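You operate a simulated robot arm through the tools that you are given. There is no shell and no other tool.

You run a simulated two-armed robot. Do the job below in one go: nothing can be reset, and whatever is moved stays where it is left.

JOB
Give the sleeve on the plate one dot of grease, then put it in the green tray.
Fine: after the dot turn the plate one step on and lift the sleeve off there.

The check looks at the end state, three seconds after you hand in, the way a careful person would. Anything else that was tipped, shoved, dropped, spilled or broken makes it a failure.

ROBOT AND FRAMES
Two 7-joint arms with two-finger grippers on one trunk that stands fixed in place. Base frame: the origin is at the foot of the trunk, x ahead of it, y to its left, z up; the work surface is at about z = 80. Units: cm, rad, N and s.
The left shoulder is at [6, 12.3, 97], the right one opposite. With the tool pointing down near the work surface each hand reaches from about 34 to 80 cm from the base axis, measured 20 degrees to its own side. Payload 1.47 kg a hand.
Tool frame (each hand has its own): the origin (TCP) lies between the finger pads and is the grasp point; the fingertips stand 1.6 cm ahead of it; z points along the fingers, y is the line along which they close. The gripper opens to 8.7 cm. The gripper's body begins 5.5 cm behind the TCP.
Orientation is that of the tool frame in the base frame, as a unit quaternion [x, y, z, w]. With the fingers straight down and closing along the base's y, the tool's x points along the base's -x, its y along +y and its z along -z.

CONTROLS
- The arms move only by the tool play_rows. It takes "left_increments", "right_increments" or both (then of equal length, played together; a hand with none holds still); each is text: rows parted by semicolons, each of 6 numbers parted by spaces: the shift along the tool's x, y, z in cm, then the turn, a rotation vector about the tool's x, y, z in rad. In form: x y z wx wy wz; .... A call has 1 to 20 rows; each row shifts and turns the commanded pose from where the row before left it, along the tool's axes as they then stand. "left_jaw" and "right_jaw" are, for a hand that has rows, the opening, from 0 (shut) to 1 (fully open), set as the call begins (left out, the last holds). Rows are played at 5 a second. More than 5 cm and 0.15 rad between two rows, or a gripper value outside its range, and nothing of the call is played. Where a pose cannot be reached the arm comes as near as it can. A force on the tool above 40 N (or 10 N above the force at the start of the call, whichever is more), or a blocked arm, ends the call early, and 0.2 s more pass. The fingers move at their own pace (about 15.3 cm/s each) and stop on an object; they squeeze with about 28 N. The grip force told is the motor's: it shows also when the fingers shut on nothing. Time passes only in rows, and 0.2 s behind the last, so rows that do not move let the fingers close. It gives the time, the measured TCP pose, the force on the tool (base axes), the opening and the grip force at its end, in the units of the frame above (readings bear some noise), with the torque about the TCP (base axes, N m) and any sound that the robot's microphone picked up, and new pictures: "pictures" is both (left out), scene, wrist or none (wrist: the cameras of the hands that moved).
- Cameras (640 x 400 px; columns grow to the right, rows downward): "scene" is now at [9, 1.35, 153.04]; the picture's right is [0.17, -0.99, 0.00], its down [-0.71, -0.12, -0.70] and it looks along [0.69, 0.12, -0.72] (base axes); focal length 330 px, centre (320, 200). "left" rides on the left gripper at [7.3, -1.2, -9] in its tool frame; the picture's right is [0.16, 0.99, 0.00], its down [-0.72, 0.12, -0.68] and it looks along [-0.67, 0.11, 0.73] (tool axes); focal length 247 px, centre (320, 200). "right" rides on the right gripper at [7.3, 1.2, -8.9] in its tool frame; the picture's right is [-0.16, 0.99, 0.00], its down [-0.72, -0.12, -0.68] and it looks along [-0.67, -0.11, 0.73] (tool axes); focal length 247 px, centre (320, 200). There is no depth. A picture from a camera that has moved, and an enlarged one, comes with that camera's place and axes in the base frame and with its lens.
- slide_trunk(by): slides the trunk up (or, below 0, down) by that many cm; the arms and the scene camera ride with it, the base frame stays. It gives what a move gives, with no picture.
- head_to(pan, tilt): turns the head with the scene camera to pan (to the left, within 2.094 rad either way) and tilt (down, from -0.506 to 1.204), counted from straight ahead of the robot. It gives what a move gives, and a new picture of the scene camera.
- close_up(camera, box): a new picture of the part [left, top, right, bottom] of that camera's present view, enlarged. The clock stands still meanwhile.
- job_done(): hands the job in; it is judged then, once.

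Nothing tells you positions but the pictures and the camera data. Unless the task says otherwise, let go and move clear before handing in.

The tools are called after "Emit:" by a JSON object that holds its "name" and its "arguments". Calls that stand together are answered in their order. play_rows: Moves the arms, as the interface text tells. Its arguments: {"type":"object","properties":{"left_increments":{"type":"string"},"left_jaw":{"type":"number"},"right_increments":{"type":"string"},"right_jaw":{"type":"number"},"pictures":{"type":"string","enum":["both","scene","wrist","none"]}},"required":[]} The other tools are called the same way: slide_trunk (by) slides the trunk up or down; head_to (pan, tilt) turns the head that bears the scene camera; close_up (camera, box) takes an enlarged picture of a part of a camera's view; job_done () hands the job in.

At the start:

```text
time_s: 0.0
left_tool_pos: [55.94, 26.1, 115.24]
left_tcp_rot: [0.0, 1.0, 0.0, 0.0]
left_ft_force: [0.2, 0.2, -0.1]
left_ft_torque: [-0.01, -0.01, 0.0]
left_finger_gap: 8.7
left_grip_force: 0.1
right_tool_pos: [53.55, -16.74, 119.27]
right_tcp_rot: [-0.001, 1.0, -0.001, -0.001]
right_ft_force: [-0.3, -0.2, -0.3]
right_ft_torque: [0.01, 0.02, 0.02]
right_finger_gap: 8.67
right_grip_force: 0.0
trunk travel left (down, up): [-12.5, 10.5]
head pan, tilt: [0.166, 0.799]
```

scene: 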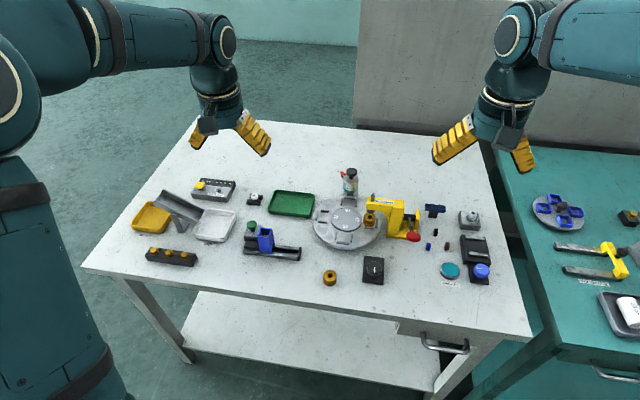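
right: 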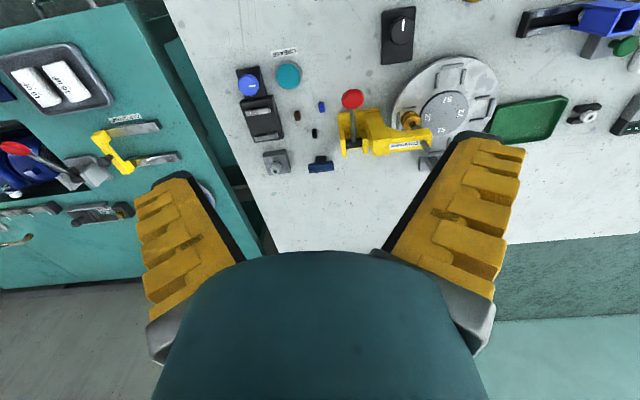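
left: 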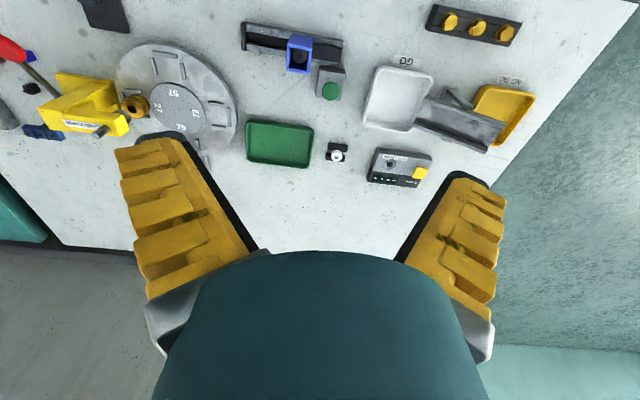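

I see a rotary plate (indexing table) with a brass sleeve under a yellow grease dispenser, a green tray to the left of it, and various controls. I'll take enlarged views to understand the controls before moving.

Emit:
{"name": "close_up", "arguments": {"camera": "scene", "box": [300, 160, 440, 260]}}

Emit:
{"name": "close_up", "arguments": {"camera": "scene", "box": [400, 190, 520, 290]}}

Emit:
{"name": "close_up", "arguments": {"camera": "scene", "box": [300, 240, 420, 300]}}

Emit:
{"name": "close_up", "arguments": {"camera": "left", "box": [0, 20, 260, 180]}}

Emit:
{"name": "close_up", "arguments": {"camera": "right", "box": [230, 0, 530, 190]}}

Emit:
{"name": "close_up", "arguments": {"camera": "scene", "box": [120, 160, 320, 280]}}

```text
4.00 times, centred on (370, 210) of scene
camera zoom: at [9.0, 1.35, 153.04], right [0.17, -0.99, 0.0], down [-0.71, -0.12, -0.7], along [0.69, 0.12, -0.72], focal length 1321 px, centre (120, 160)
```

zoom: 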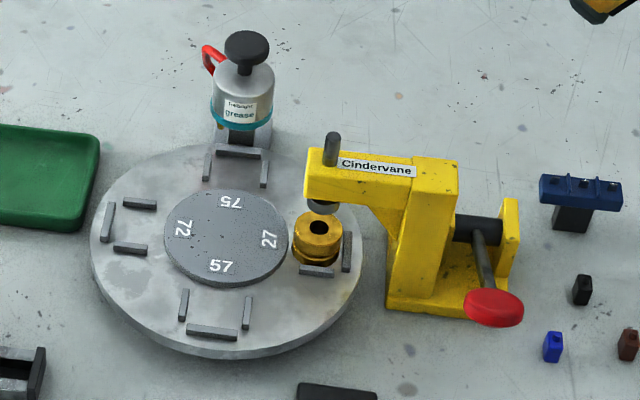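

```text
4.00 times, centred on (460, 240) of scene
camera zoom: at [9.0, 1.35, 153.04], right [0.17, -0.99, 0.0], down [-0.71, -0.12, -0.7], along [0.69, 0.12, -0.72], focal length 1321 px, centre (-240, 40)
```

zoom: 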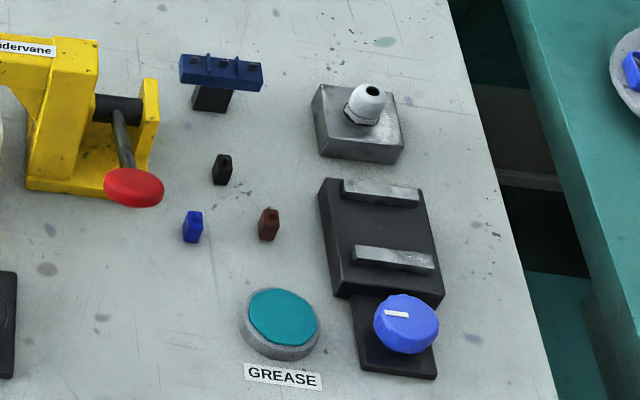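

```text
5.33 times, centred on (360, 270) of scene
camera zoom: at [9.0, 1.35, 153.04], right [0.17, -0.99, 0.0], down [-0.71, -0.12, -0.7], along [0.69, 0.12, -0.72], focal length 1761 px, centre (107, -173)
```

zoom: 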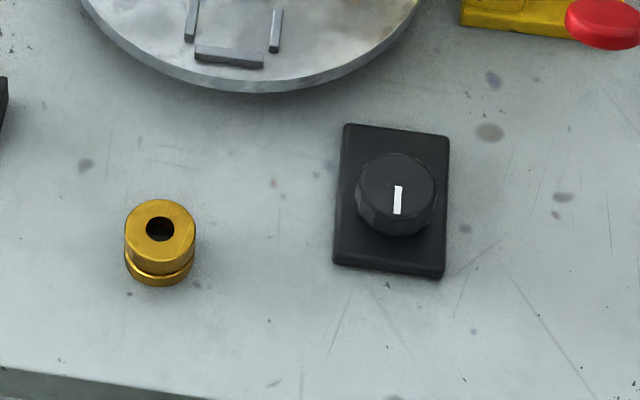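

```text
2.46 times, centred on (130, 100) of left
camera zoom: at [48.64, 24.89, 124.25], right [-0.16, 0.99, 0.0], down [0.72, 0.12, 0.68], along [0.67, 0.11, -0.73], focal length 608 px, centre (788, 446)
```

zoom: 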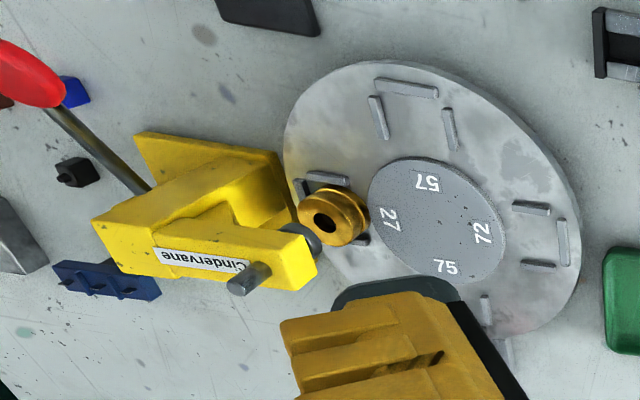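

```text
2.11 times, centred on (380, 95) of right
camera zoom: at [46.31, -15.72, 128.17], right [0.16, 0.99, 0.0], down [0.72, -0.11, 0.68], along [0.67, -0.11, -0.73], focal length 520 px, centre (194, 421)
```

zoom: 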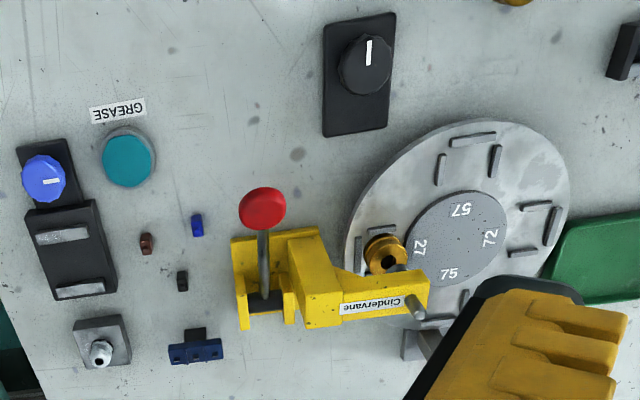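

```text
3.20 times, centred on (220, 220) of scene
camera zoom: at [9.0, 1.35, 153.04], right [0.17, -0.99, 0.0], down [-0.71, -0.12, -0.7], along [0.69, 0.12, -0.72], focal length 1057 px, centre (640, 136)
```

zoom: 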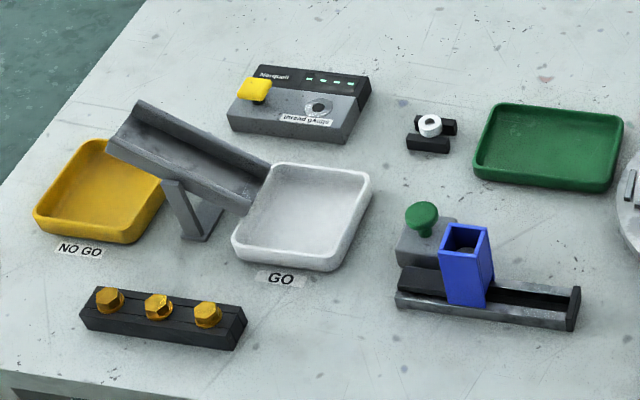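

The sleeve sits at the right-hand station under the yellow press; a grease pot stands behind the far station, and a teal "GREASE" button is at right. I'll enlarge the pot, knob and button more before choosing how to turn the plate.

Emit:
{"name": "close_up", "arguments": {"camera": "scene", "box": [325, 160, 375, 210]}}

Emit:
{"name": "close_up", "arguments": {"camera": "scene", "box": [350, 190, 400, 230]}}

Emit:
{"name": "close_up", "arguments": {"camera": "scene", "box": [310, 190, 390, 255]}}

Emit:
{"name": "close_up", "arguments": {"camera": "scene", "box": [355, 245, 395, 290]}}

Emit:
{"name": "close_up", "arguments": {"camera": "scene", "box": [430, 250, 500, 295]}}

Emit:
{"name": "close_up", "arguments": {"camera": "scene", "box": [520, 180, 640, 340]}}

```text
8.00 times, centred on (350, 185) of scene
camera zoom: at [9.0, 1.35, 153.04], right [0.17, -0.99, 0.0], down [-0.71, -0.12, -0.7], along [0.69, 0.12, -0.72], focal length 2641 px, centre (80, 320)
```

zoom: 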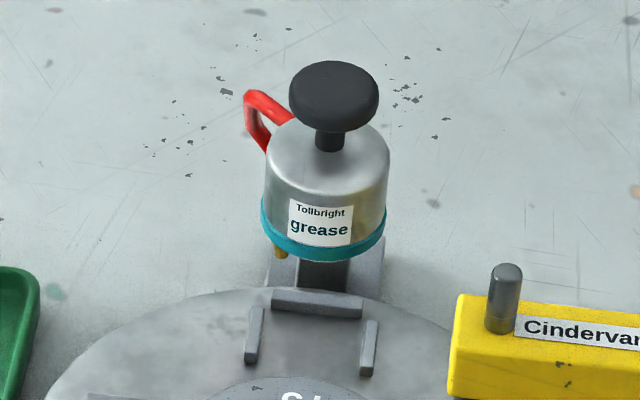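

```text
10.00 times, centred on (375, 210) of scene
camera zoom: at [9.0, 1.35, 153.04], right [0.17, -0.99, 0.0], down [-0.71, -0.12, -0.7], along [0.69, 0.12, -0.72], focal length 3302 px, centre (-230, 100)
```

zoom: 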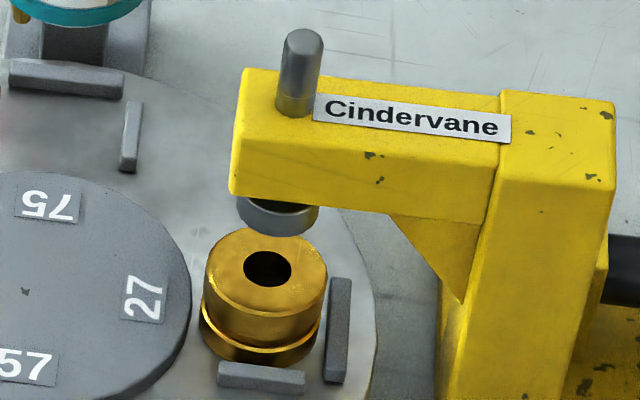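

```text
6.15 times, centred on (350, 222) of scene
camera zoom: at [9.0, 1.35, 153.04], right [0.17, -0.99, 0.0], down [-0.71, -0.12, -0.7], along [0.69, 0.12, -0.72], focal length 2032 px, centre (135, 62)
```

zoom: 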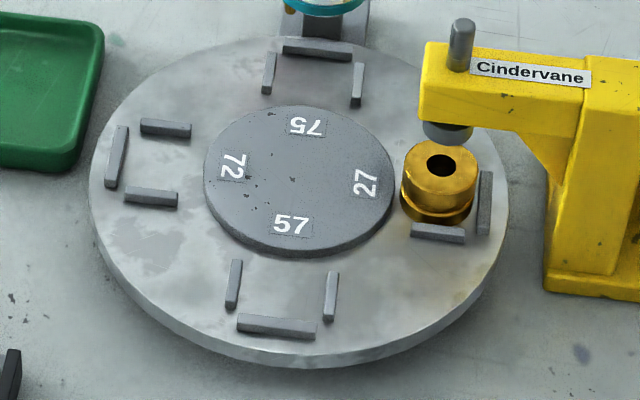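

```text
8.89 times, centred on (375, 268) of scene
camera zoom: at [9.0, 1.35, 153.04], right [0.17, -0.99, 0.0], down [-0.71, -0.12, -0.7], along [0.69, 0.12, -0.72], focal length 2935 px, centre (-169, -400)
```

zoom: 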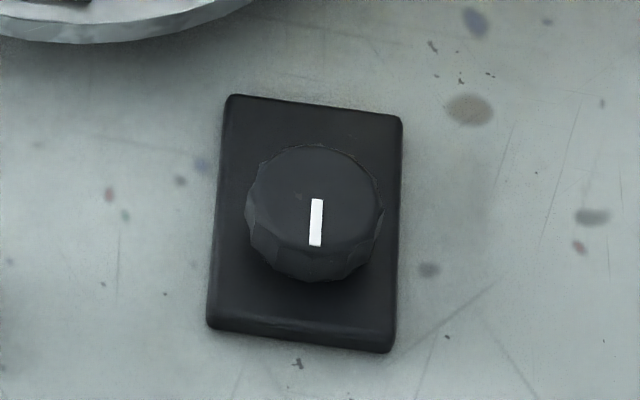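

```text
8.89 times, centred on (465, 272) of scene
camera zoom: at [9.0, 1.35, 153.04], right [0.17, -0.99, 0.0], down [-0.71, -0.12, -0.7], along [0.69, 0.12, -0.72], focal length 2935 px, centre (-969, -444)
```

zoom: 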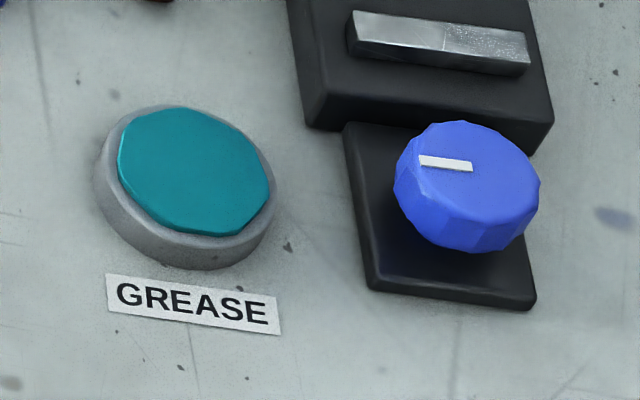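

```text
2.50 times, centred on (580, 260) of scene
camera zoom: at [9.0, 1.35, 153.04], right [0.17, -0.99, 0.0], down [-0.71, -0.12, -0.7], along [0.69, 0.12, -0.72], focal length 825 px, centre (-330, 50)
```

zoom: 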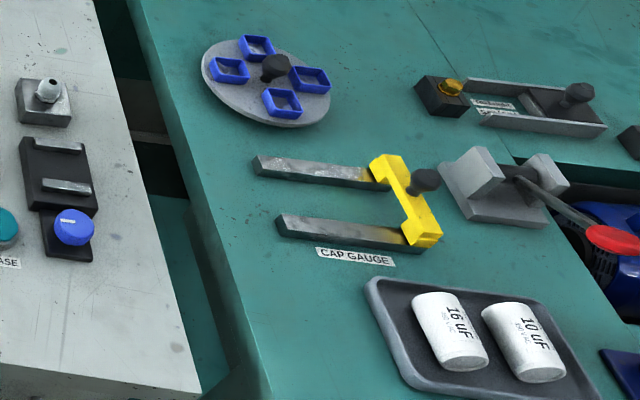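

Pot is mounted behind the far station with a brass nozzle at its underside; I need a side view to see exactly where the nozzle points. I'll bring the left hand's camera in, well above everything, turned to look at the pot.

Emit:
{"name": "play_rows", "arguments": {"left_increments": "-2.5 -2.25 2.3 0 0 0; -2.5 -2.25 2.3 0 0 0; -2.5 -2.25 2.3 0 0 0; -2.5 -2.25 2.3 0 0 0; 0 0 0 0 0 0.1455; 0 0 0 0 0 0.1455; 0 0 0 0 0 0.1455; 0 0 0 0 0 0.1455; 0 0 0 0 0 0.1455; 0 0 0 0 0 0.1455; 0 0 0 0 0 0"}}

```text
time_s: 2.4
left_tool_pos: [65.94, 17.18, 106.12]
left_tcp_rot: [0.424, 0.906, -0.001, 0.0]
left_ft_force: [0.3, 0.4, -0.6]
left_ft_torque: [-0.03, 0.0, -0.01]
left_finger_gap: 8.68
left_grip_force: 0.1
right_tool_pos: [53.71, -16.76, 119.27]
right_tcp_rot: [-0.001, 1.0, 0.0, -0.001]
right_ft_force: [0.7, -0.6, -1.1]
right_ft_torque: [0.02, 0.02, -0.01]
right_finger_gap: 8.69
right_grip_force: 0.0
trunk travel left (down, up): [-12.5, 10.5]
head pan, tilt: [0.166, 0.799]
camera scene: at [8.99, 1.35, 153.04], right [0.17, -0.99, 0.0], down [-0.71, -0.12, -0.7], along [0.69, 0.12, -0.72], focal length 330 px, centre (320, 200)
camera left: at [60.34, 21.89, 115.12], right [0.66, 0.75, 0.0], down [0.55, -0.48, 0.68], along [0.51, -0.45, -0.73], focal length 247 px, centre (320, 200)
```

scene: 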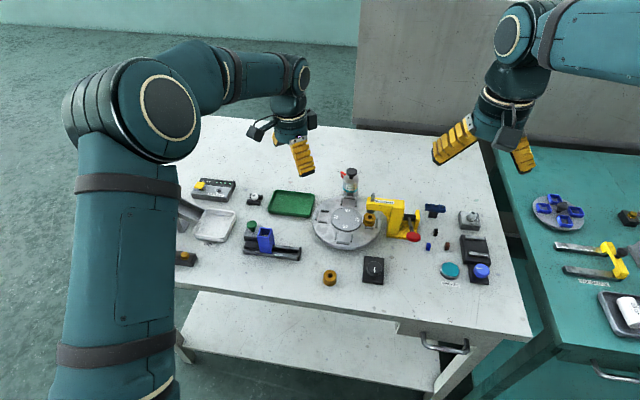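
left: 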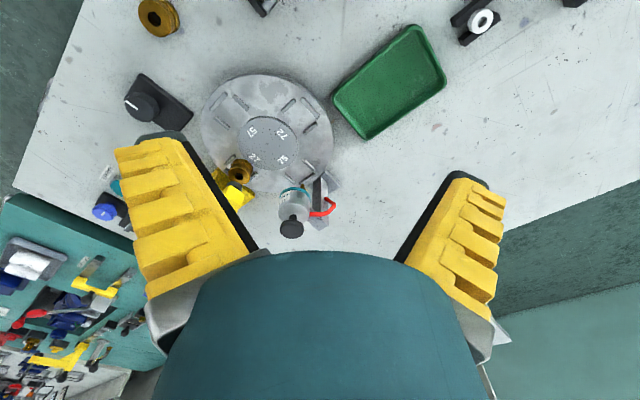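

Emit:
{"name": "close_up", "arguments": {"camera": "left", "box": [250, 140, 350, 250]}}

Emit:
{"name": "close_up", "arguments": {"camera": "left", "box": [190, 60, 350, 200]}}

```text
3.64 times, centred on (300, 195) of left
camera zoom: at [60.34, 21.89, 115.12], right [0.66, 0.75, 0.0], down [0.55, -0.48, 0.68], along [0.51, -0.45, -0.73], focal length 898 px, centre (393, 218)
```

zoom: 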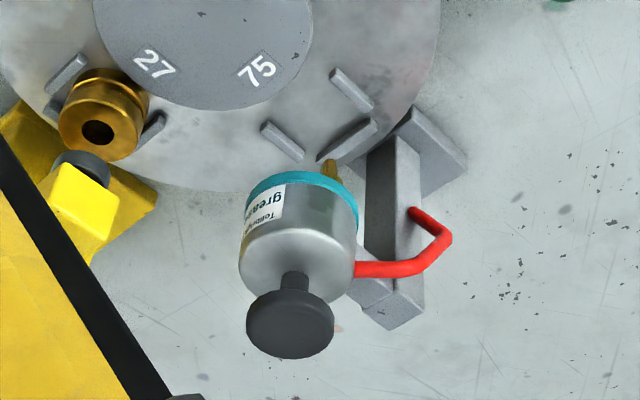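

```text
2.86 times, centred on (270, 130) of left
camera zoom: at [60.34, 21.89, 115.12], right [0.66, 0.75, 0.0], down [0.55, -0.48, 0.68], along [0.51, -0.45, -0.73], focal length 706 px, centre (463, 400)
```

zoom: 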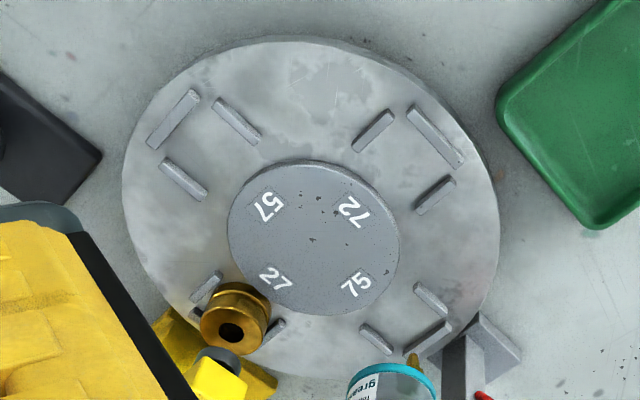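

The nozzle tip is over the far station (about [75.9, 5.3, 87.8]), the sleeve top is at about [69.7, -2.2, 85.5], the plate axis about [70, 3.9], and a lone black knob by the plate is at about [55.4, -4.5] — likely the plate's drive. I'll bring the right hand above the knob and look at it closely.

Emit:
{"name": "play_rows", "arguments": {"right_increments": "-0.225 1.53 3 0 0 0; -0.225 1.53 3 0 0 0; -0.225 1.53 3 0 0 0; -0.225 1.53 3 0 0 0; -0.225 1.53 3 0 0 0; -0.225 1.53 3 0 0 0; -0.225 1.53 3 0 0 0; -0.225 1.53 3 0 0 0; 0 0 0 0 0 0"}}

```text
time_s: 4.4
left_tool_pos: [65.96, 17.0, 106.22]
left_tcp_rot: [0.422, 0.907, -0.001, -0.001]
left_ft_force: [0.0, 0.0, -0.1]
left_ft_torque: [0.01, -0.03, 0.03]
left_finger_gap: 8.69
left_grip_force: 0.1
right_tool_pos: [55.57, -4.51, 95.4]
right_tcp_rot: [0.0, 1.0, -0.001, 0.0]
right_ft_force: [-0.5, 0.5, 0.3]
right_ft_torque: [0.0, -0.01, 0.01]
right_finger_gap: 8.72
right_grip_force: 0.0
trunk travel left (down, up): [-12.5, 10.5]
head pan, tilt: [0.166, 0.799]
camera scene: at [8.97, 1.34, 153.05], right [0.17, -0.99, 0.0], down [-0.71, -0.12, -0.7], along [0.69, 0.12, -0.72], focal length 330 px, centre (320, 200)
camera right: at [48.23, -3.45, 104.24], right [0.16, 0.99, 0.0], down [0.72, -0.11, 0.68], along [0.67, -0.11, -0.73], focal length 247 px, centre (320, 200)
```

scene: 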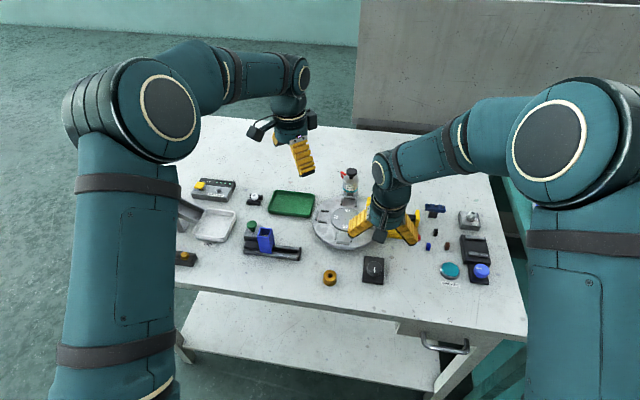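
right: 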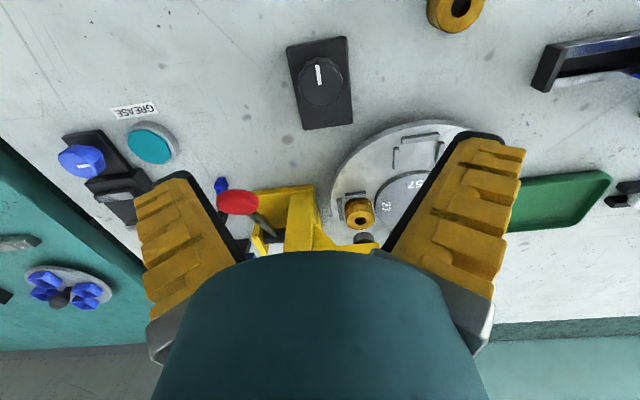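

Emit:
{"name": "close_up", "arguments": {"camera": "right", "box": [270, 20, 370, 140]}}

Emit:
{"name": "close_up", "arguments": {"camera": "right", "box": [320, 110, 480, 250]}}

Emit:
{"name": "close_up", "arguments": {"camera": "right", "box": [50, 90, 200, 210]}}

```text
3.33 times, centred on (320, 80) of right
camera zoom: at [48.23, -3.45, 104.24], right [0.16, 0.99, 0.0], down [0.72, -0.11, 0.68], along [0.67, -0.11, -0.73], focal length 823 px, centre (320, 600)
```

zoom: 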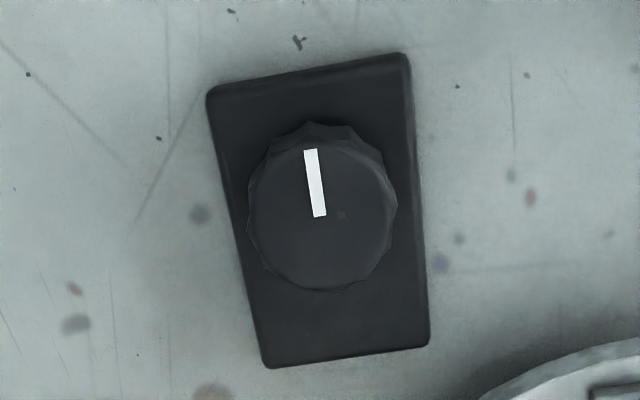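

```text
2.86 times, centred on (400, 180) of right
camera zoom: at [48.23, -3.45, 104.24], right [0.16, 0.99, 0.0], down [0.72, -0.11, 0.68], along [0.67, -0.11, -0.73], focal length 706 px, centre (91, 257)
```

zoom: 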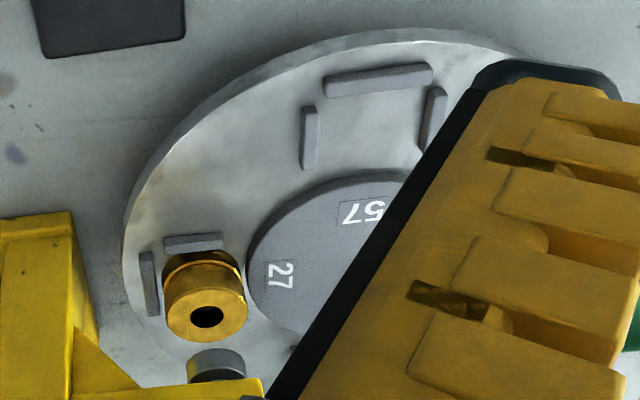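

```text
3.33 times, centred on (125, 150) of right
camera zoom: at [48.23, -3.45, 104.24], right [0.16, 0.99, 0.0], down [0.72, -0.11, 0.68], along [0.67, -0.11, -0.73], focal length 823 px, centre (970, 367)
```

zoom: 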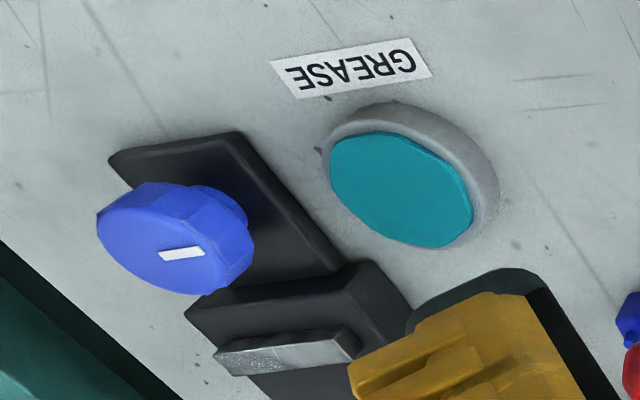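

The knob's axis is at about [55.2, -4.55], top near z 83.5, with its mark pointing at the robot. I'll lower the right hand around it and close gently, watching the force.

Emit:
{"name": "play_rows", "arguments": {"right_increments": "0.4 0 2.4 0 0 0; 0 0 2.4 0 0 0; 0 0 2.4 0 0 0; 0 0 2.4 0 0 0; 0 0 1.5 0 0 0; 0 0 0.8 0 0 0; 0 0 0 0 0 0", "pictures": "both"}}

```text
time_s: 6.0
left_tool_pos: [65.86, 17.13, 106.09]
left_tcp_rot: [0.422, 0.907, 0.0, 0.0]
left_ft_force: [0.1, -0.1, -0.2]
left_ft_torque: [-0.02, -0.03, 0.01]
left_finger_gap: 8.7
left_grip_force: 0.1
right_tool_pos: [54.96, -4.63, 83.45]
right_tcp_rot: [0.0, 1.0, 0.0, 0.0]
right_ft_force: [-0.8, 0.2, -0.3]
right_ft_torque: [0.04, -0.04, 0.0]
right_finger_gap: 8.68
right_grip_force: 0.0
trunk travel left (down, up): [-12.5, 10.5]
head pan, tilt: [0.166, 0.799]
camera scene: at [9.0, 1.35, 153.04], right [0.17, -0.99, 0.0], down [-0.71, -0.12, -0.7], along [0.69, 0.12, -0.72], focal length 330 px, centre (320, 200)
camera right: at [47.61, -3.59, 92.21], right [0.16, 0.99, 0.0], down [0.72, -0.11, 0.68], along [0.67, -0.11, -0.73], focal length 247 px, centre (320, 200)
```

scene: 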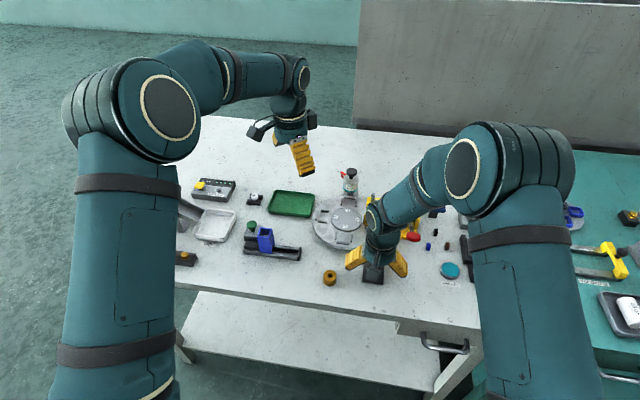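
right: 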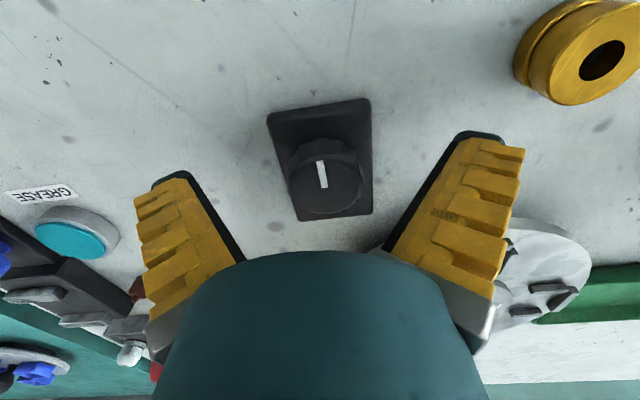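

Emit:
{"name": "play_rows", "arguments": {"right_increments": "0 0.2 0.2 0 0 0; 0 0 0 0 0 0", "pictures": "none"}}

Emit:
{"name": "play_rows", "arguments": {"right_increments": "0 0 0 0 0 0; 0 0 0 0 0 0; 0 0 0 0 0 0", "right_jaw": 0.25, "pictures": "wrist"}}

```text
time_s: 6.6
left_tool_pos: [65.91, 17.17, 106.15]
left_tcp_rot: [0.423, 0.906, 0.0, 0.0]
left_ft_force: [-0.3, -0.1, 0.6]
left_ft_torque: [-0.01, -0.02, -0.03]
left_finger_gap: 8.69
left_grip_force: 0.0
right_tool_pos: [54.97, -4.58, 83.1]
right_tcp_rot: [-0.001, 1.0, -0.001, 0.0]
right_ft_force: [0.4, -0.5, -0.4]
right_ft_torque: [0.0, 0.01, -0.02]
right_finger_gap: 8.67
right_grip_force: 0.1
trunk travel left (down, up): [-12.5, 10.5]
head pan, tilt: [0.166, 0.799]
```

```text
time_s: 7.4
left_tool_pos: [66.04, 17.11, 106.09]
left_tcp_rot: [0.422, 0.906, -0.001, 0.001]
left_ft_force: [-0.2, 0.0, 0.1]
left_ft_torque: [0.01, 0.01, -0.02]
left_finger_gap: 8.67
left_grip_force: 0.1
right_tool_pos: [55.03, -4.51, 83.2]
right_tcp_rot: [-0.001, 1.0, -0.001, 0.0]
right_ft_force: [0.6, 5.4, 2.5]
right_ft_torque: [0.07, -0.08, 0.01]
right_finger_gap: 2.99
right_grip_force: 30.5
trunk travel left (down, up): [-12.5, 10.5]
head pan, tilt: [0.166, 0.799]
camera right: at [47.65, -3.37, 92.05], right [0.16, 0.99, 0.0], down [0.72, -0.11, 0.68], along [0.67, -0.11, -0.73], focal length 247 px, centre (320, 200)
```

right: 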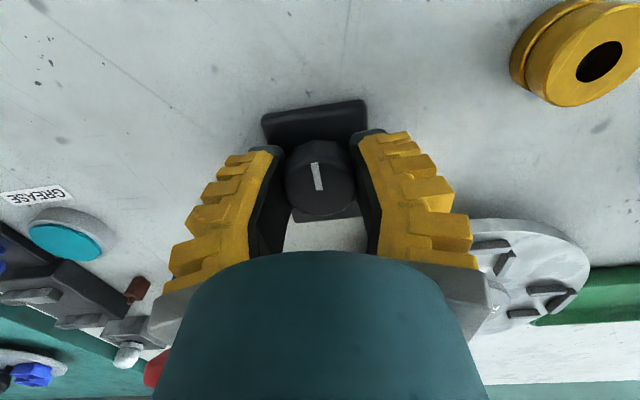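

The knob is gripped (gap 3.0 cm). I'll turn it a little counter-clockwise (seen from above) and check whether the plate follows.

Emit:
{"name": "play_rows", "arguments": {"right_increments": "0 0.1 0 0 0 -0.1; 0 0 0 0 0 -0.1; 0 0 0 0 0 -0.1; 0 0 0 0 0 0", "pictures": "both"}}

Emit:
{"name": "close_up", "arguments": {"camera": "left", "box": [190, 60, 350, 200]}}

```text
time_s: 8.4
left_tool_pos: [65.9, 16.96, 106.03]
left_tcp_rot: [0.423, 0.906, 0.0, -0.001]
left_ft_force: [-0.3, -0.3, 0.7]
left_ft_torque: [-0.01, 0.0, 0.03]
left_finger_gap: 8.7
left_grip_force: 0.0
right_tool_pos: [54.89, -4.41, 83.19]
right_tcp_rot: [-0.15, 0.989, -0.001, 0.0]
right_ft_force: [9.9, -7.2, 12.1]
right_ft_torque: [-0.01, 0.12, 0.0]
right_finger_gap: 2.94
right_grip_force: 30.0
trunk travel left (down, up): [-12.5, 10.5]
head pan, tilt: [0.166, 0.799]
camera scene: at [9.0, 1.29, 153.05], right [0.17, -0.99, 0.0], down [-0.71, -0.12, -0.7], along [0.69, 0.12, -0.72], focal length 330 px, centre (320, 200)
camera right: at [47.63, -5.56, 92.04], right [-0.14, 0.99, 0.0], down [0.72, 0.11, 0.68], along [0.67, 0.1, -0.73], focal length 247 px, centre (320, 200)
```

scene: 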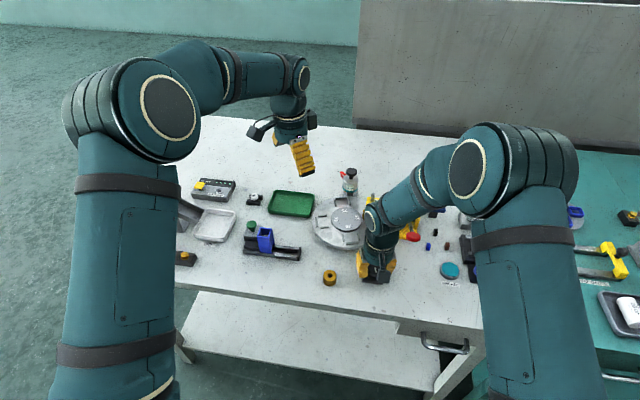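
right: 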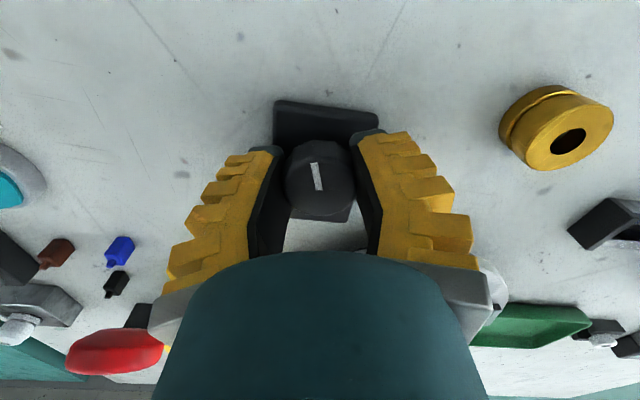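

```text
2.86 times, centred on (270, 130) of left
camera zoom: at [60.34, 21.82, 115.13], right [0.66, 0.76, 0.0], down [0.55, -0.48, 0.68], along [0.51, -0.45, -0.73], focal length 706 px, centre (463, 400)
```

zoom: 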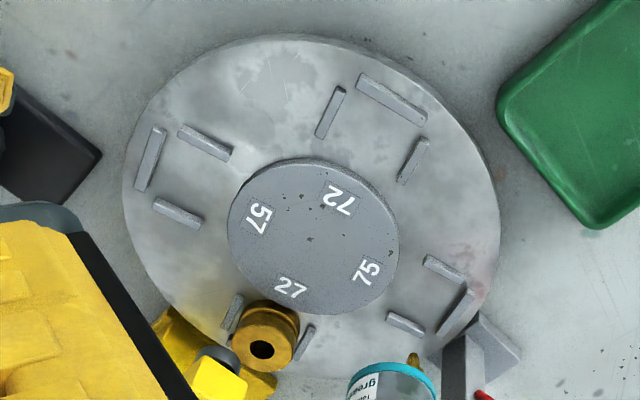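

The plate follows the knob one-to-one counter-clockwise, carrying the sleeve toward the grease nozzle. I'll ease the side load a little and keep turning in steps.

Emit:
{"name": "play_rows", "arguments": {"right_increments": "-0.08 -0.2 -0.1 0 0 -0.1; 0 0 0 0 0 -0.1; 0 0 0 0 0 -0.1; 0 0 0 0 0 -0.1; 0 0 0 0 0 0", "pictures": "wrist"}}

```text
time_s: 9.6
left_tool_pos: [65.95, 17.12, 106.14]
left_tcp_rot: [0.423, 0.906, 0.0, 0.0]
left_ft_force: [0.2, 0.9, 0.1]
left_ft_torque: [-0.04, 0.03, 0.0]
left_finger_gap: 8.69
left_grip_force: 0.1
right_tool_pos: [54.99, -4.49, 83.14]
right_tcp_rot: [-0.343, 0.939, -0.001, -0.001]
right_ft_force: [-0.2, -1.7, 1.8]
right_ft_torque: [-0.08, -0.03, 0.03]
right_finger_gap: 2.87
right_grip_force: 29.5
trunk travel left (down, up): [-12.5, 10.5]
head pan, tilt: [0.166, 0.799]
camera right: at [48.66, -8.34, 92.1], right [-0.52, 0.86, 0.0], down [0.63, 0.38, 0.68], along [0.58, 0.35, -0.74], focal length 247 px, centre (320, 200)
```

right: 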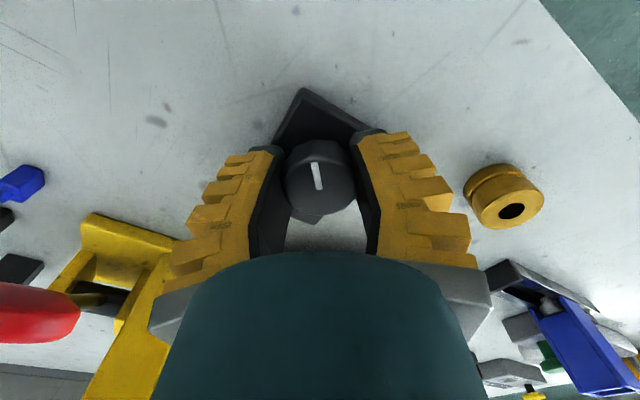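

Emit:
{"name": "play_rows", "arguments": {"right_increments": "0 0 0 0 0 -0.1; 0 0 0 0 0 -0.1; 0 0 0 0 0 -0.1; 0 0 0 0 0 -0.1; 0 0 0 0 0 -0.1; 0 0 0 0 0 -0.1; 0 0 0 0 0 0", "pictures": "both"}}

Emit:
{"name": "close_up", "arguments": {"camera": "left", "box": [190, 60, 350, 200]}}

```text
time_s: 11.2
left_tool_pos: [66.01, 17.14, 106.2]
left_tcp_rot: [0.423, 0.906, 0.0, -0.001]
left_ft_force: [0.6, 0.1, 0.0]
left_ft_torque: [0.01, 0.04, 0.01]
left_finger_gap: 8.7
left_grip_force: 0.0
right_tool_pos: [54.9, -4.38, 83.22]
right_tcp_rot: [-0.607, 0.795, 0.001, -0.002]
right_ft_force: [-5.5, 4.5, -2.3]
right_ft_torque: [0.09, 0.03, -0.01]
right_finger_gap: 2.72
right_grip_force: 29.8
trunk travel left (down, up): [-12.5, 10.5]
head pan, tilt: [0.166, 0.799]
camera scene: at [8.97, 1.4, 153.04], right [0.17, -0.99, 0.0], down [-0.71, -0.12, -0.7], along [0.69, 0.12, -0.72], focal length 330 px, centre (320, 200)
camera right: at [51.93, -11.23, 92.14], right [-0.91, 0.41, 0.0], down [0.3, 0.67, 0.68], along [0.28, 0.62, -0.73], focal length 247 px, centre (320, 200)
```

scene: 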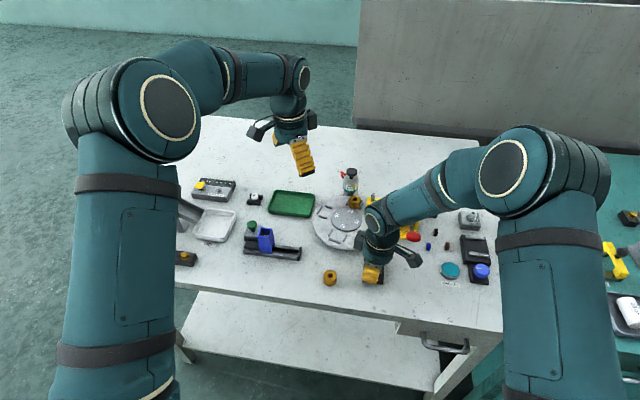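
right: 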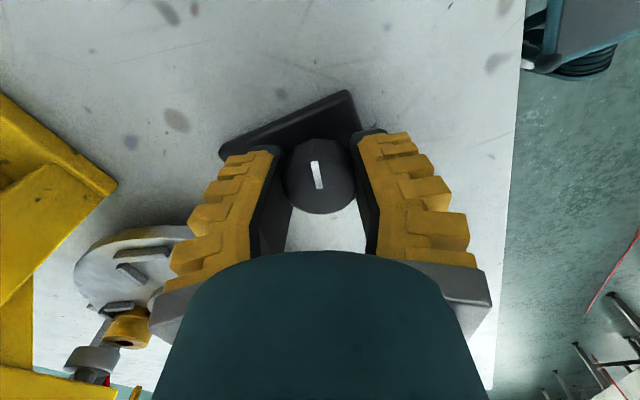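

```text
2.86 times, centred on (270, 130) of left
camera zoom: at [60.31, 21.91, 115.12], right [0.66, 0.76, 0.0], down [0.55, -0.48, 0.68], along [0.51, -0.45, -0.73], focal length 706 px, centre (463, 400)
```

zoom: 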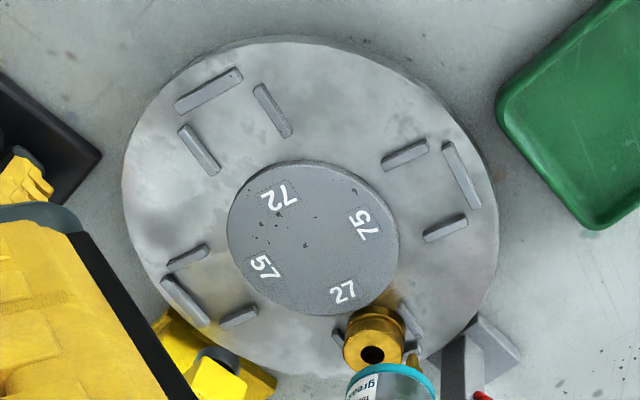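

Emit:
{"name": "play_rows", "arguments": {"right_increments": "-0.06 0.14 0 0 0 -0.09; 0 0 0 0 0 -0.09; 0 0 0 0 0 -0.091; 0 0 0 0 0 0; 0 0 0 0 0 0", "pictures": "both"}}

Emit:
{"name": "close_up", "arguments": {"camera": "left", "box": [190, 60, 350, 200]}}

Emit:
{"name": "close_up", "arguments": {"camera": "scene", "box": [310, 190, 390, 255]}}

Emit:
{"name": "close_up", "arguments": {"camera": "left", "box": [250, 140, 350, 250]}}

```text
time_s: 12.4
left_tool_pos: [66.05, 17.03, 106.1]
left_tcp_rot: [0.422, 0.906, 0.0, 0.0]
left_ft_force: [-0.5, -0.3, 1.0]
left_ft_torque: [0.02, 0.01, 0.03]
left_finger_gap: 8.7
left_grip_force: 0.1
right_tool_pos: [55.06, -4.49, 83.32]
right_tcp_rot: [0.708, -0.706, 0.001, 0.001]
right_ft_force: [7.7, -0.3, -1.9]
right_ft_torque: [0.12, -0.03, -0.01]
right_finger_gap: 2.68
right_grip_force: 29.7
trunk travel left (down, up): [-12.5, 10.5]
head pan, tilt: [0.166, 0.799]
camera scene: at [9.1, 1.35, 153.03], right [0.17, -0.99, 0.0], down [-0.71, -0.12, -0.7], along [0.69, 0.12, -0.72], focal length 330 px, centre (320, 200)
camera right: at [53.8, -11.8, 92.15], right [-0.99, 0.16, 0.0], down [0.11, 0.73, 0.68], along [0.11, 0.67, -0.73], focal length 247 px, centre (320, 200)
```

scene: 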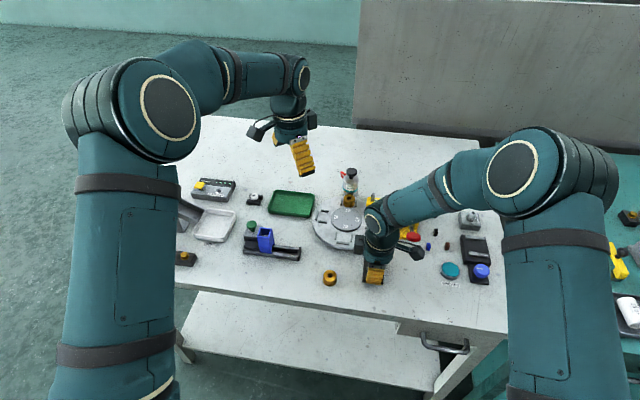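
right: 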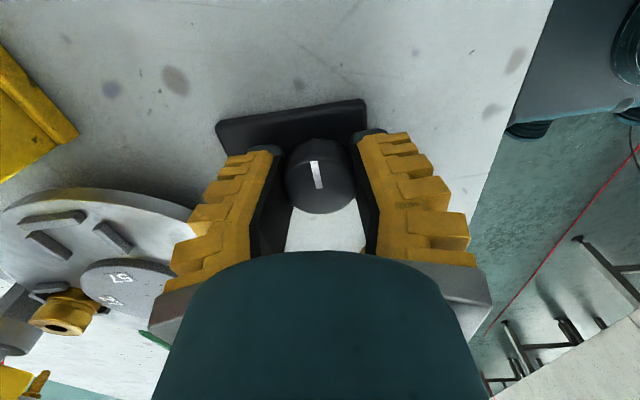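

```text
2.86 times, centred on (270, 130) of left
camera zoom: at [60.41, 21.87, 115.07], right [0.66, 0.76, 0.0], down [0.55, -0.48, 0.68], along [0.51, -0.45, -0.73], focal length 706 px, centre (463, 400)
```

zoom: 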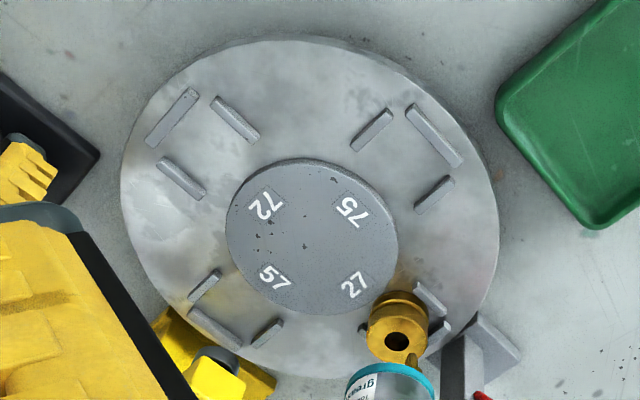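

```text
6.15 times, centred on (350, 222) of scene
camera zoom: at [9.1, 1.35, 153.03], right [0.17, -0.99, 0.0], down [-0.71, -0.12, -0.7], along [0.69, 0.12, -0.72], focal length 2032 px, centre (135, 62)
```

zoom: 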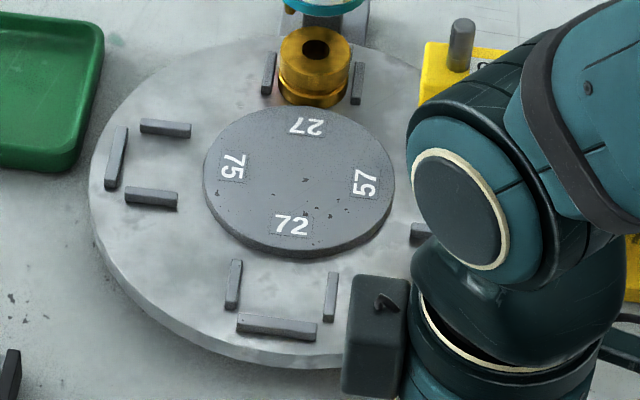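

```text
3.64 times, centred on (300, 195) of left
camera zoom: at [60.41, 21.87, 115.07], right [0.66, 0.76, 0.0], down [0.55, -0.48, 0.68], along [0.51, -0.45, -0.73], focal length 898 px, centre (393, 218)
```

zoom: 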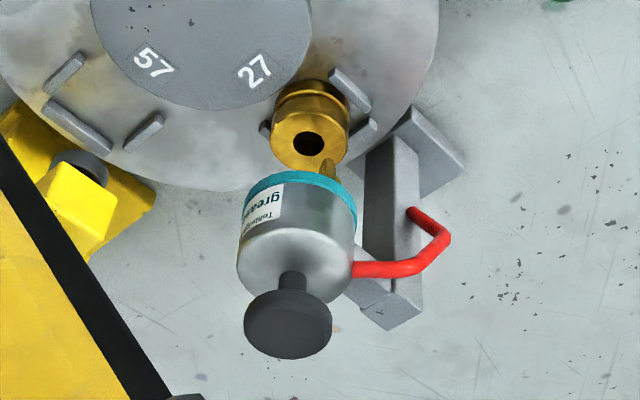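

The plate has advanced exactly one step: station 27 with the sleeve now sits under the nozzle. I'll zoom in to verify the nozzle is above the sleeve's top face before firing.

Emit:
{"name": "close_up", "arguments": {"camera": "left", "box": [285, 160, 325, 200]}}

Emit:
{"name": "close_up", "arguments": {"camera": "scene", "box": [330, 180, 370, 210]}}

Emit:
{"name": "close_up", "arguments": {"camera": "right", "box": [0, 270, 130, 400]}}

```text
10.00 times, centred on (305, 180) of left
camera zoom: at [60.41, 21.87, 115.07], right [0.66, 0.76, 0.0], down [0.55, -0.48, 0.68], along [0.51, -0.45, -0.73], focal length 2470 px, centre (470, 400)
```

zoom: 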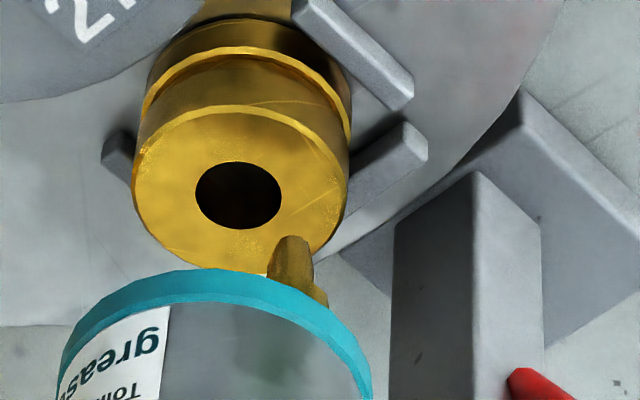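

```text
13.33 times, centred on (350, 195) of scene
camera zoom: at [9.1, 1.35, 153.03], right [0.17, -0.99, 0.0], down [-0.71, -0.12, -0.7], along [0.69, 0.12, -0.72], focal length 4402 px, centre (-80, 267)
```

zoom: 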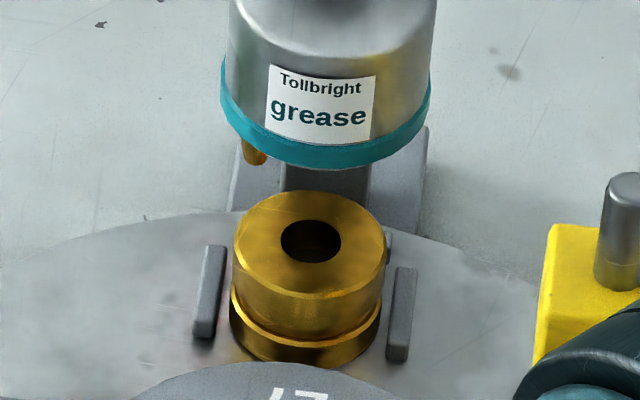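

```text
3.08 times, centred on (65, 335) of right
camera zoom: at [53.8, -11.8, 92.15], right [-0.99, 0.16, 0.0], down [0.11, 0.73, 0.68], along [0.11, 0.67, -0.73], focal length 760 px, centre (1105, -215)
```

zoom: 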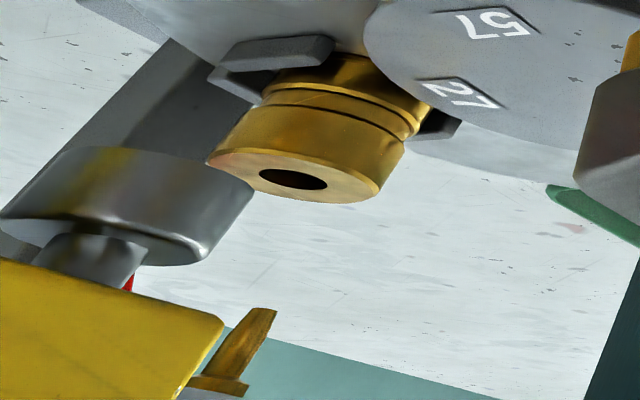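

The nozzle tip (≈[75.7, 5.3, 87.9]) is above the sleeve's ring face (centre ≈[75.8, 4.0], radius ≈1.6), and the plate is aligned with its original station marks. I'll release the knob with a limited opening (to clear the plate rim) and lift straight up.

Emit:
{"name": "play_rows", "arguments": {"right_increments": "0 0 0 0 0 0; 0 0 0 0 0 0; 0 0 -1 0 0 0; 0 0 -2 0 0 0; 0 0 -3 0 0 0; 0 0 -3 0 0 0; 0 0 -3 0 0 0; 0 0 0 0 0 0", "right_jaw": 0.55, "pictures": "both"}}

Emit:
{"name": "close_up", "arguments": {"camera": "left", "box": [190, 60, 350, 200]}}

Emit:
{"name": "close_up", "arguments": {"camera": "left", "box": [285, 160, 325, 200]}}

```text
time_s: 14.2
left_tool_pos: [66.05, 17.14, 106.04]
left_tcp_rot: [0.423, 0.906, 0.0, 0.001]
left_ft_force: [0.3, -0.5, -0.6]
left_ft_torque: [-0.01, 0.02, -0.03]
left_finger_gap: 8.69
left_grip_force: 0.0
right_tool_pos: [54.82, -4.34, 95.38]
right_tcp_rot: [0.708, -0.706, 0.001, 0.001]
right_ft_force: [-0.7, 0.9, -1.0]
right_ft_torque: [-0.01, 0.0, -0.05]
right_finger_gap: 5.35
right_grip_force: 4.1
trunk travel left (down, up): [-12.5, 10.5]
head pan, tilt: [0.166, 0.799]
camera scene: at [9.05, 1.35, 153.03], right [0.17, -0.99, 0.0], down [-0.71, -0.12, -0.7], along [0.69, 0.12, -0.72], focal length 330 px, centre (320, 200)
camera right: at [53.68, -11.74, 104.28], right [-0.99, 0.16, 0.0], down [0.12, 0.73, 0.68], along [0.1, 0.67, -0.73], focal length 247 px, centre (320, 200)
```

scene: 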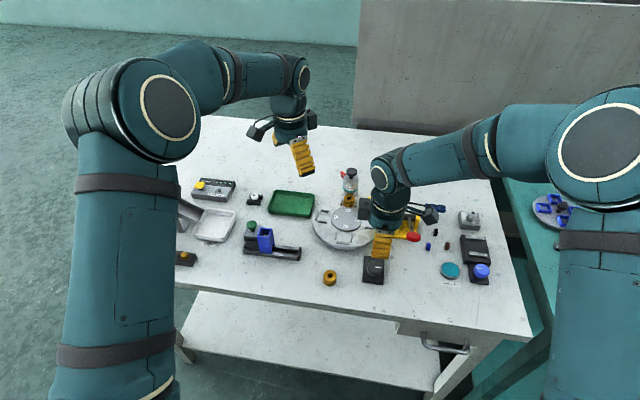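
right: 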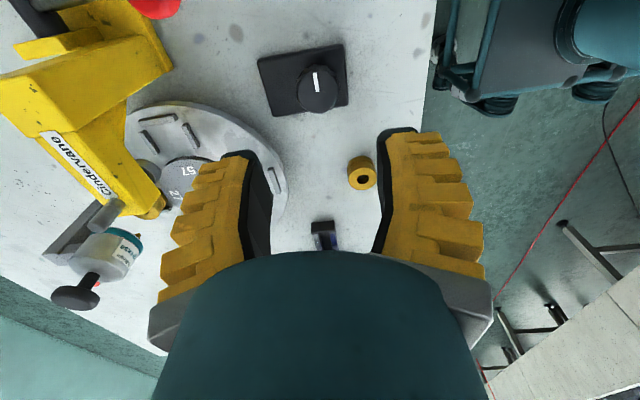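

```text
2.86 times, centred on (270, 130) of left
camera zoom: at [60.38, 21.88, 115.09], right [0.66, 0.76, 0.0], down [0.55, -0.48, 0.68], along [0.51, -0.45, -0.73], focal length 706 px, centre (463, 400)
```

zoom: 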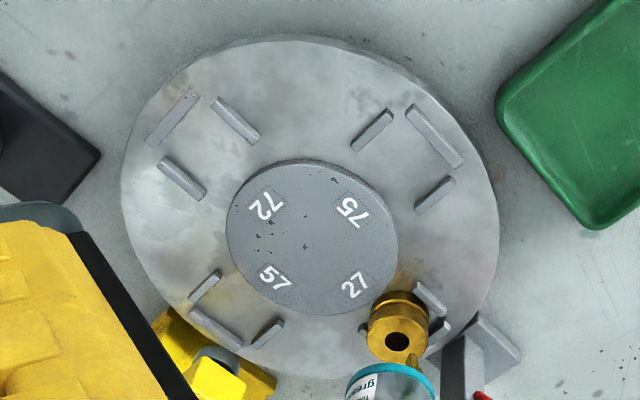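

```text
10.00 times, centred on (305, 180) of left
camera zoom: at [60.38, 21.88, 115.09], right [0.66, 0.76, 0.0], down [0.55, -0.48, 0.68], along [0.51, -0.45, -0.73], focal length 2470 px, centre (470, 400)
```

zoom: 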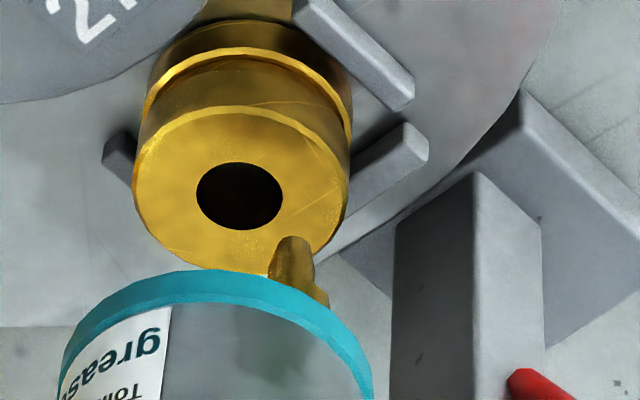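

The plate stays put with the hand off. Now I'll raise the right hand, turn it back and move over the teal GREASE button.

Emit:
{"name": "play_rows", "arguments": {"right_increments": "0 0 -0.5 0 0 0.1428; 0 0 -0.5 0 0 0.1428; 0 0 -0.5 0 0 0.1428; 0 0 -0.5 0 0 0.1428; 0 0 -0.5 0 0 0.1428; 0 0 -0.5 0 0 0.1428; 0 0 -0.5 0 0 0.1428; 0 0 -0.5 0 0 0.1428; 0 0 -0.5 0 0 0.1428; 0 0 -0.5 0 0 0.1428; 0 0 -0.5 0 0 0.1428; -0.88 -3.84 0 0 0 0; -0.88 -3.84 0 0 0 0; -0.88 -3.84 0 0 0 0; -0.88 -3.84 0 0 0 0; -0.88 -3.84 0 0 0 0; 0 0 0 0 0 0", "pictures": "both"}}

```text
time_s: 17.8
left_tool_pos: [65.97, 17.02, 106.13]
left_tcp_rot: [0.422, 0.907, -0.001, 0.0]
left_ft_force: [-0.2, 0.1, 0.8]
left_ft_torque: [-0.01, -0.01, -0.01]
left_finger_gap: 8.69
left_grip_force: 0.0
right_tool_pos: [59.13, -23.79, 101.1]
right_tcp_rot: [-0.002, 1.0, -0.001, -0.001]
right_ft_force: [0.6, -0.2, 0.6]
right_ft_torque: [-0.04, -0.02, 0.02]
right_finger_gap: 5.32
right_grip_force: 3.8
trunk travel left (down, up): [-12.5, 10.5]
head pan, tilt: [0.166, 0.799]
camera scene: at [8.98, 1.41, 153.04], right [0.17, -0.99, 0.0], down [-0.71, -0.12, -0.7], along [0.69, 0.11, -0.72], focal length 330 px, centre (320, 200)
camera right: at [51.87, -22.53, 109.98], right [0.16, 0.99, 0.0], down [0.72, -0.11, 0.68], along [0.67, -0.11, -0.73], focal length 247 px, centre (320, 200)
```

scene: 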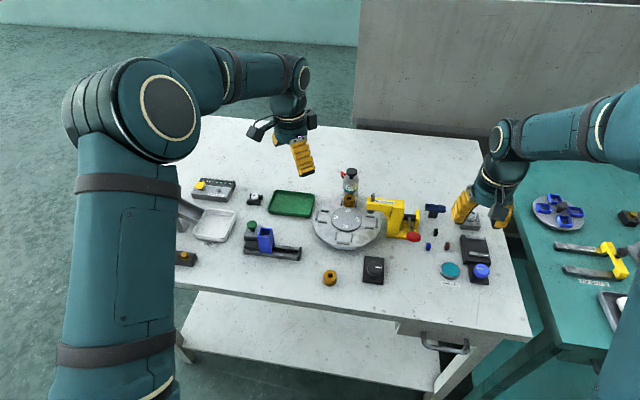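
right: 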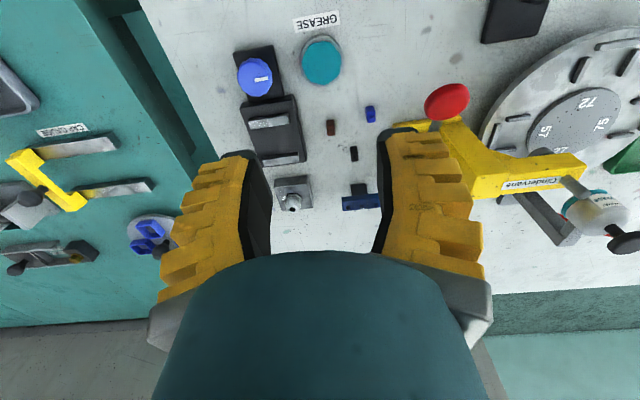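

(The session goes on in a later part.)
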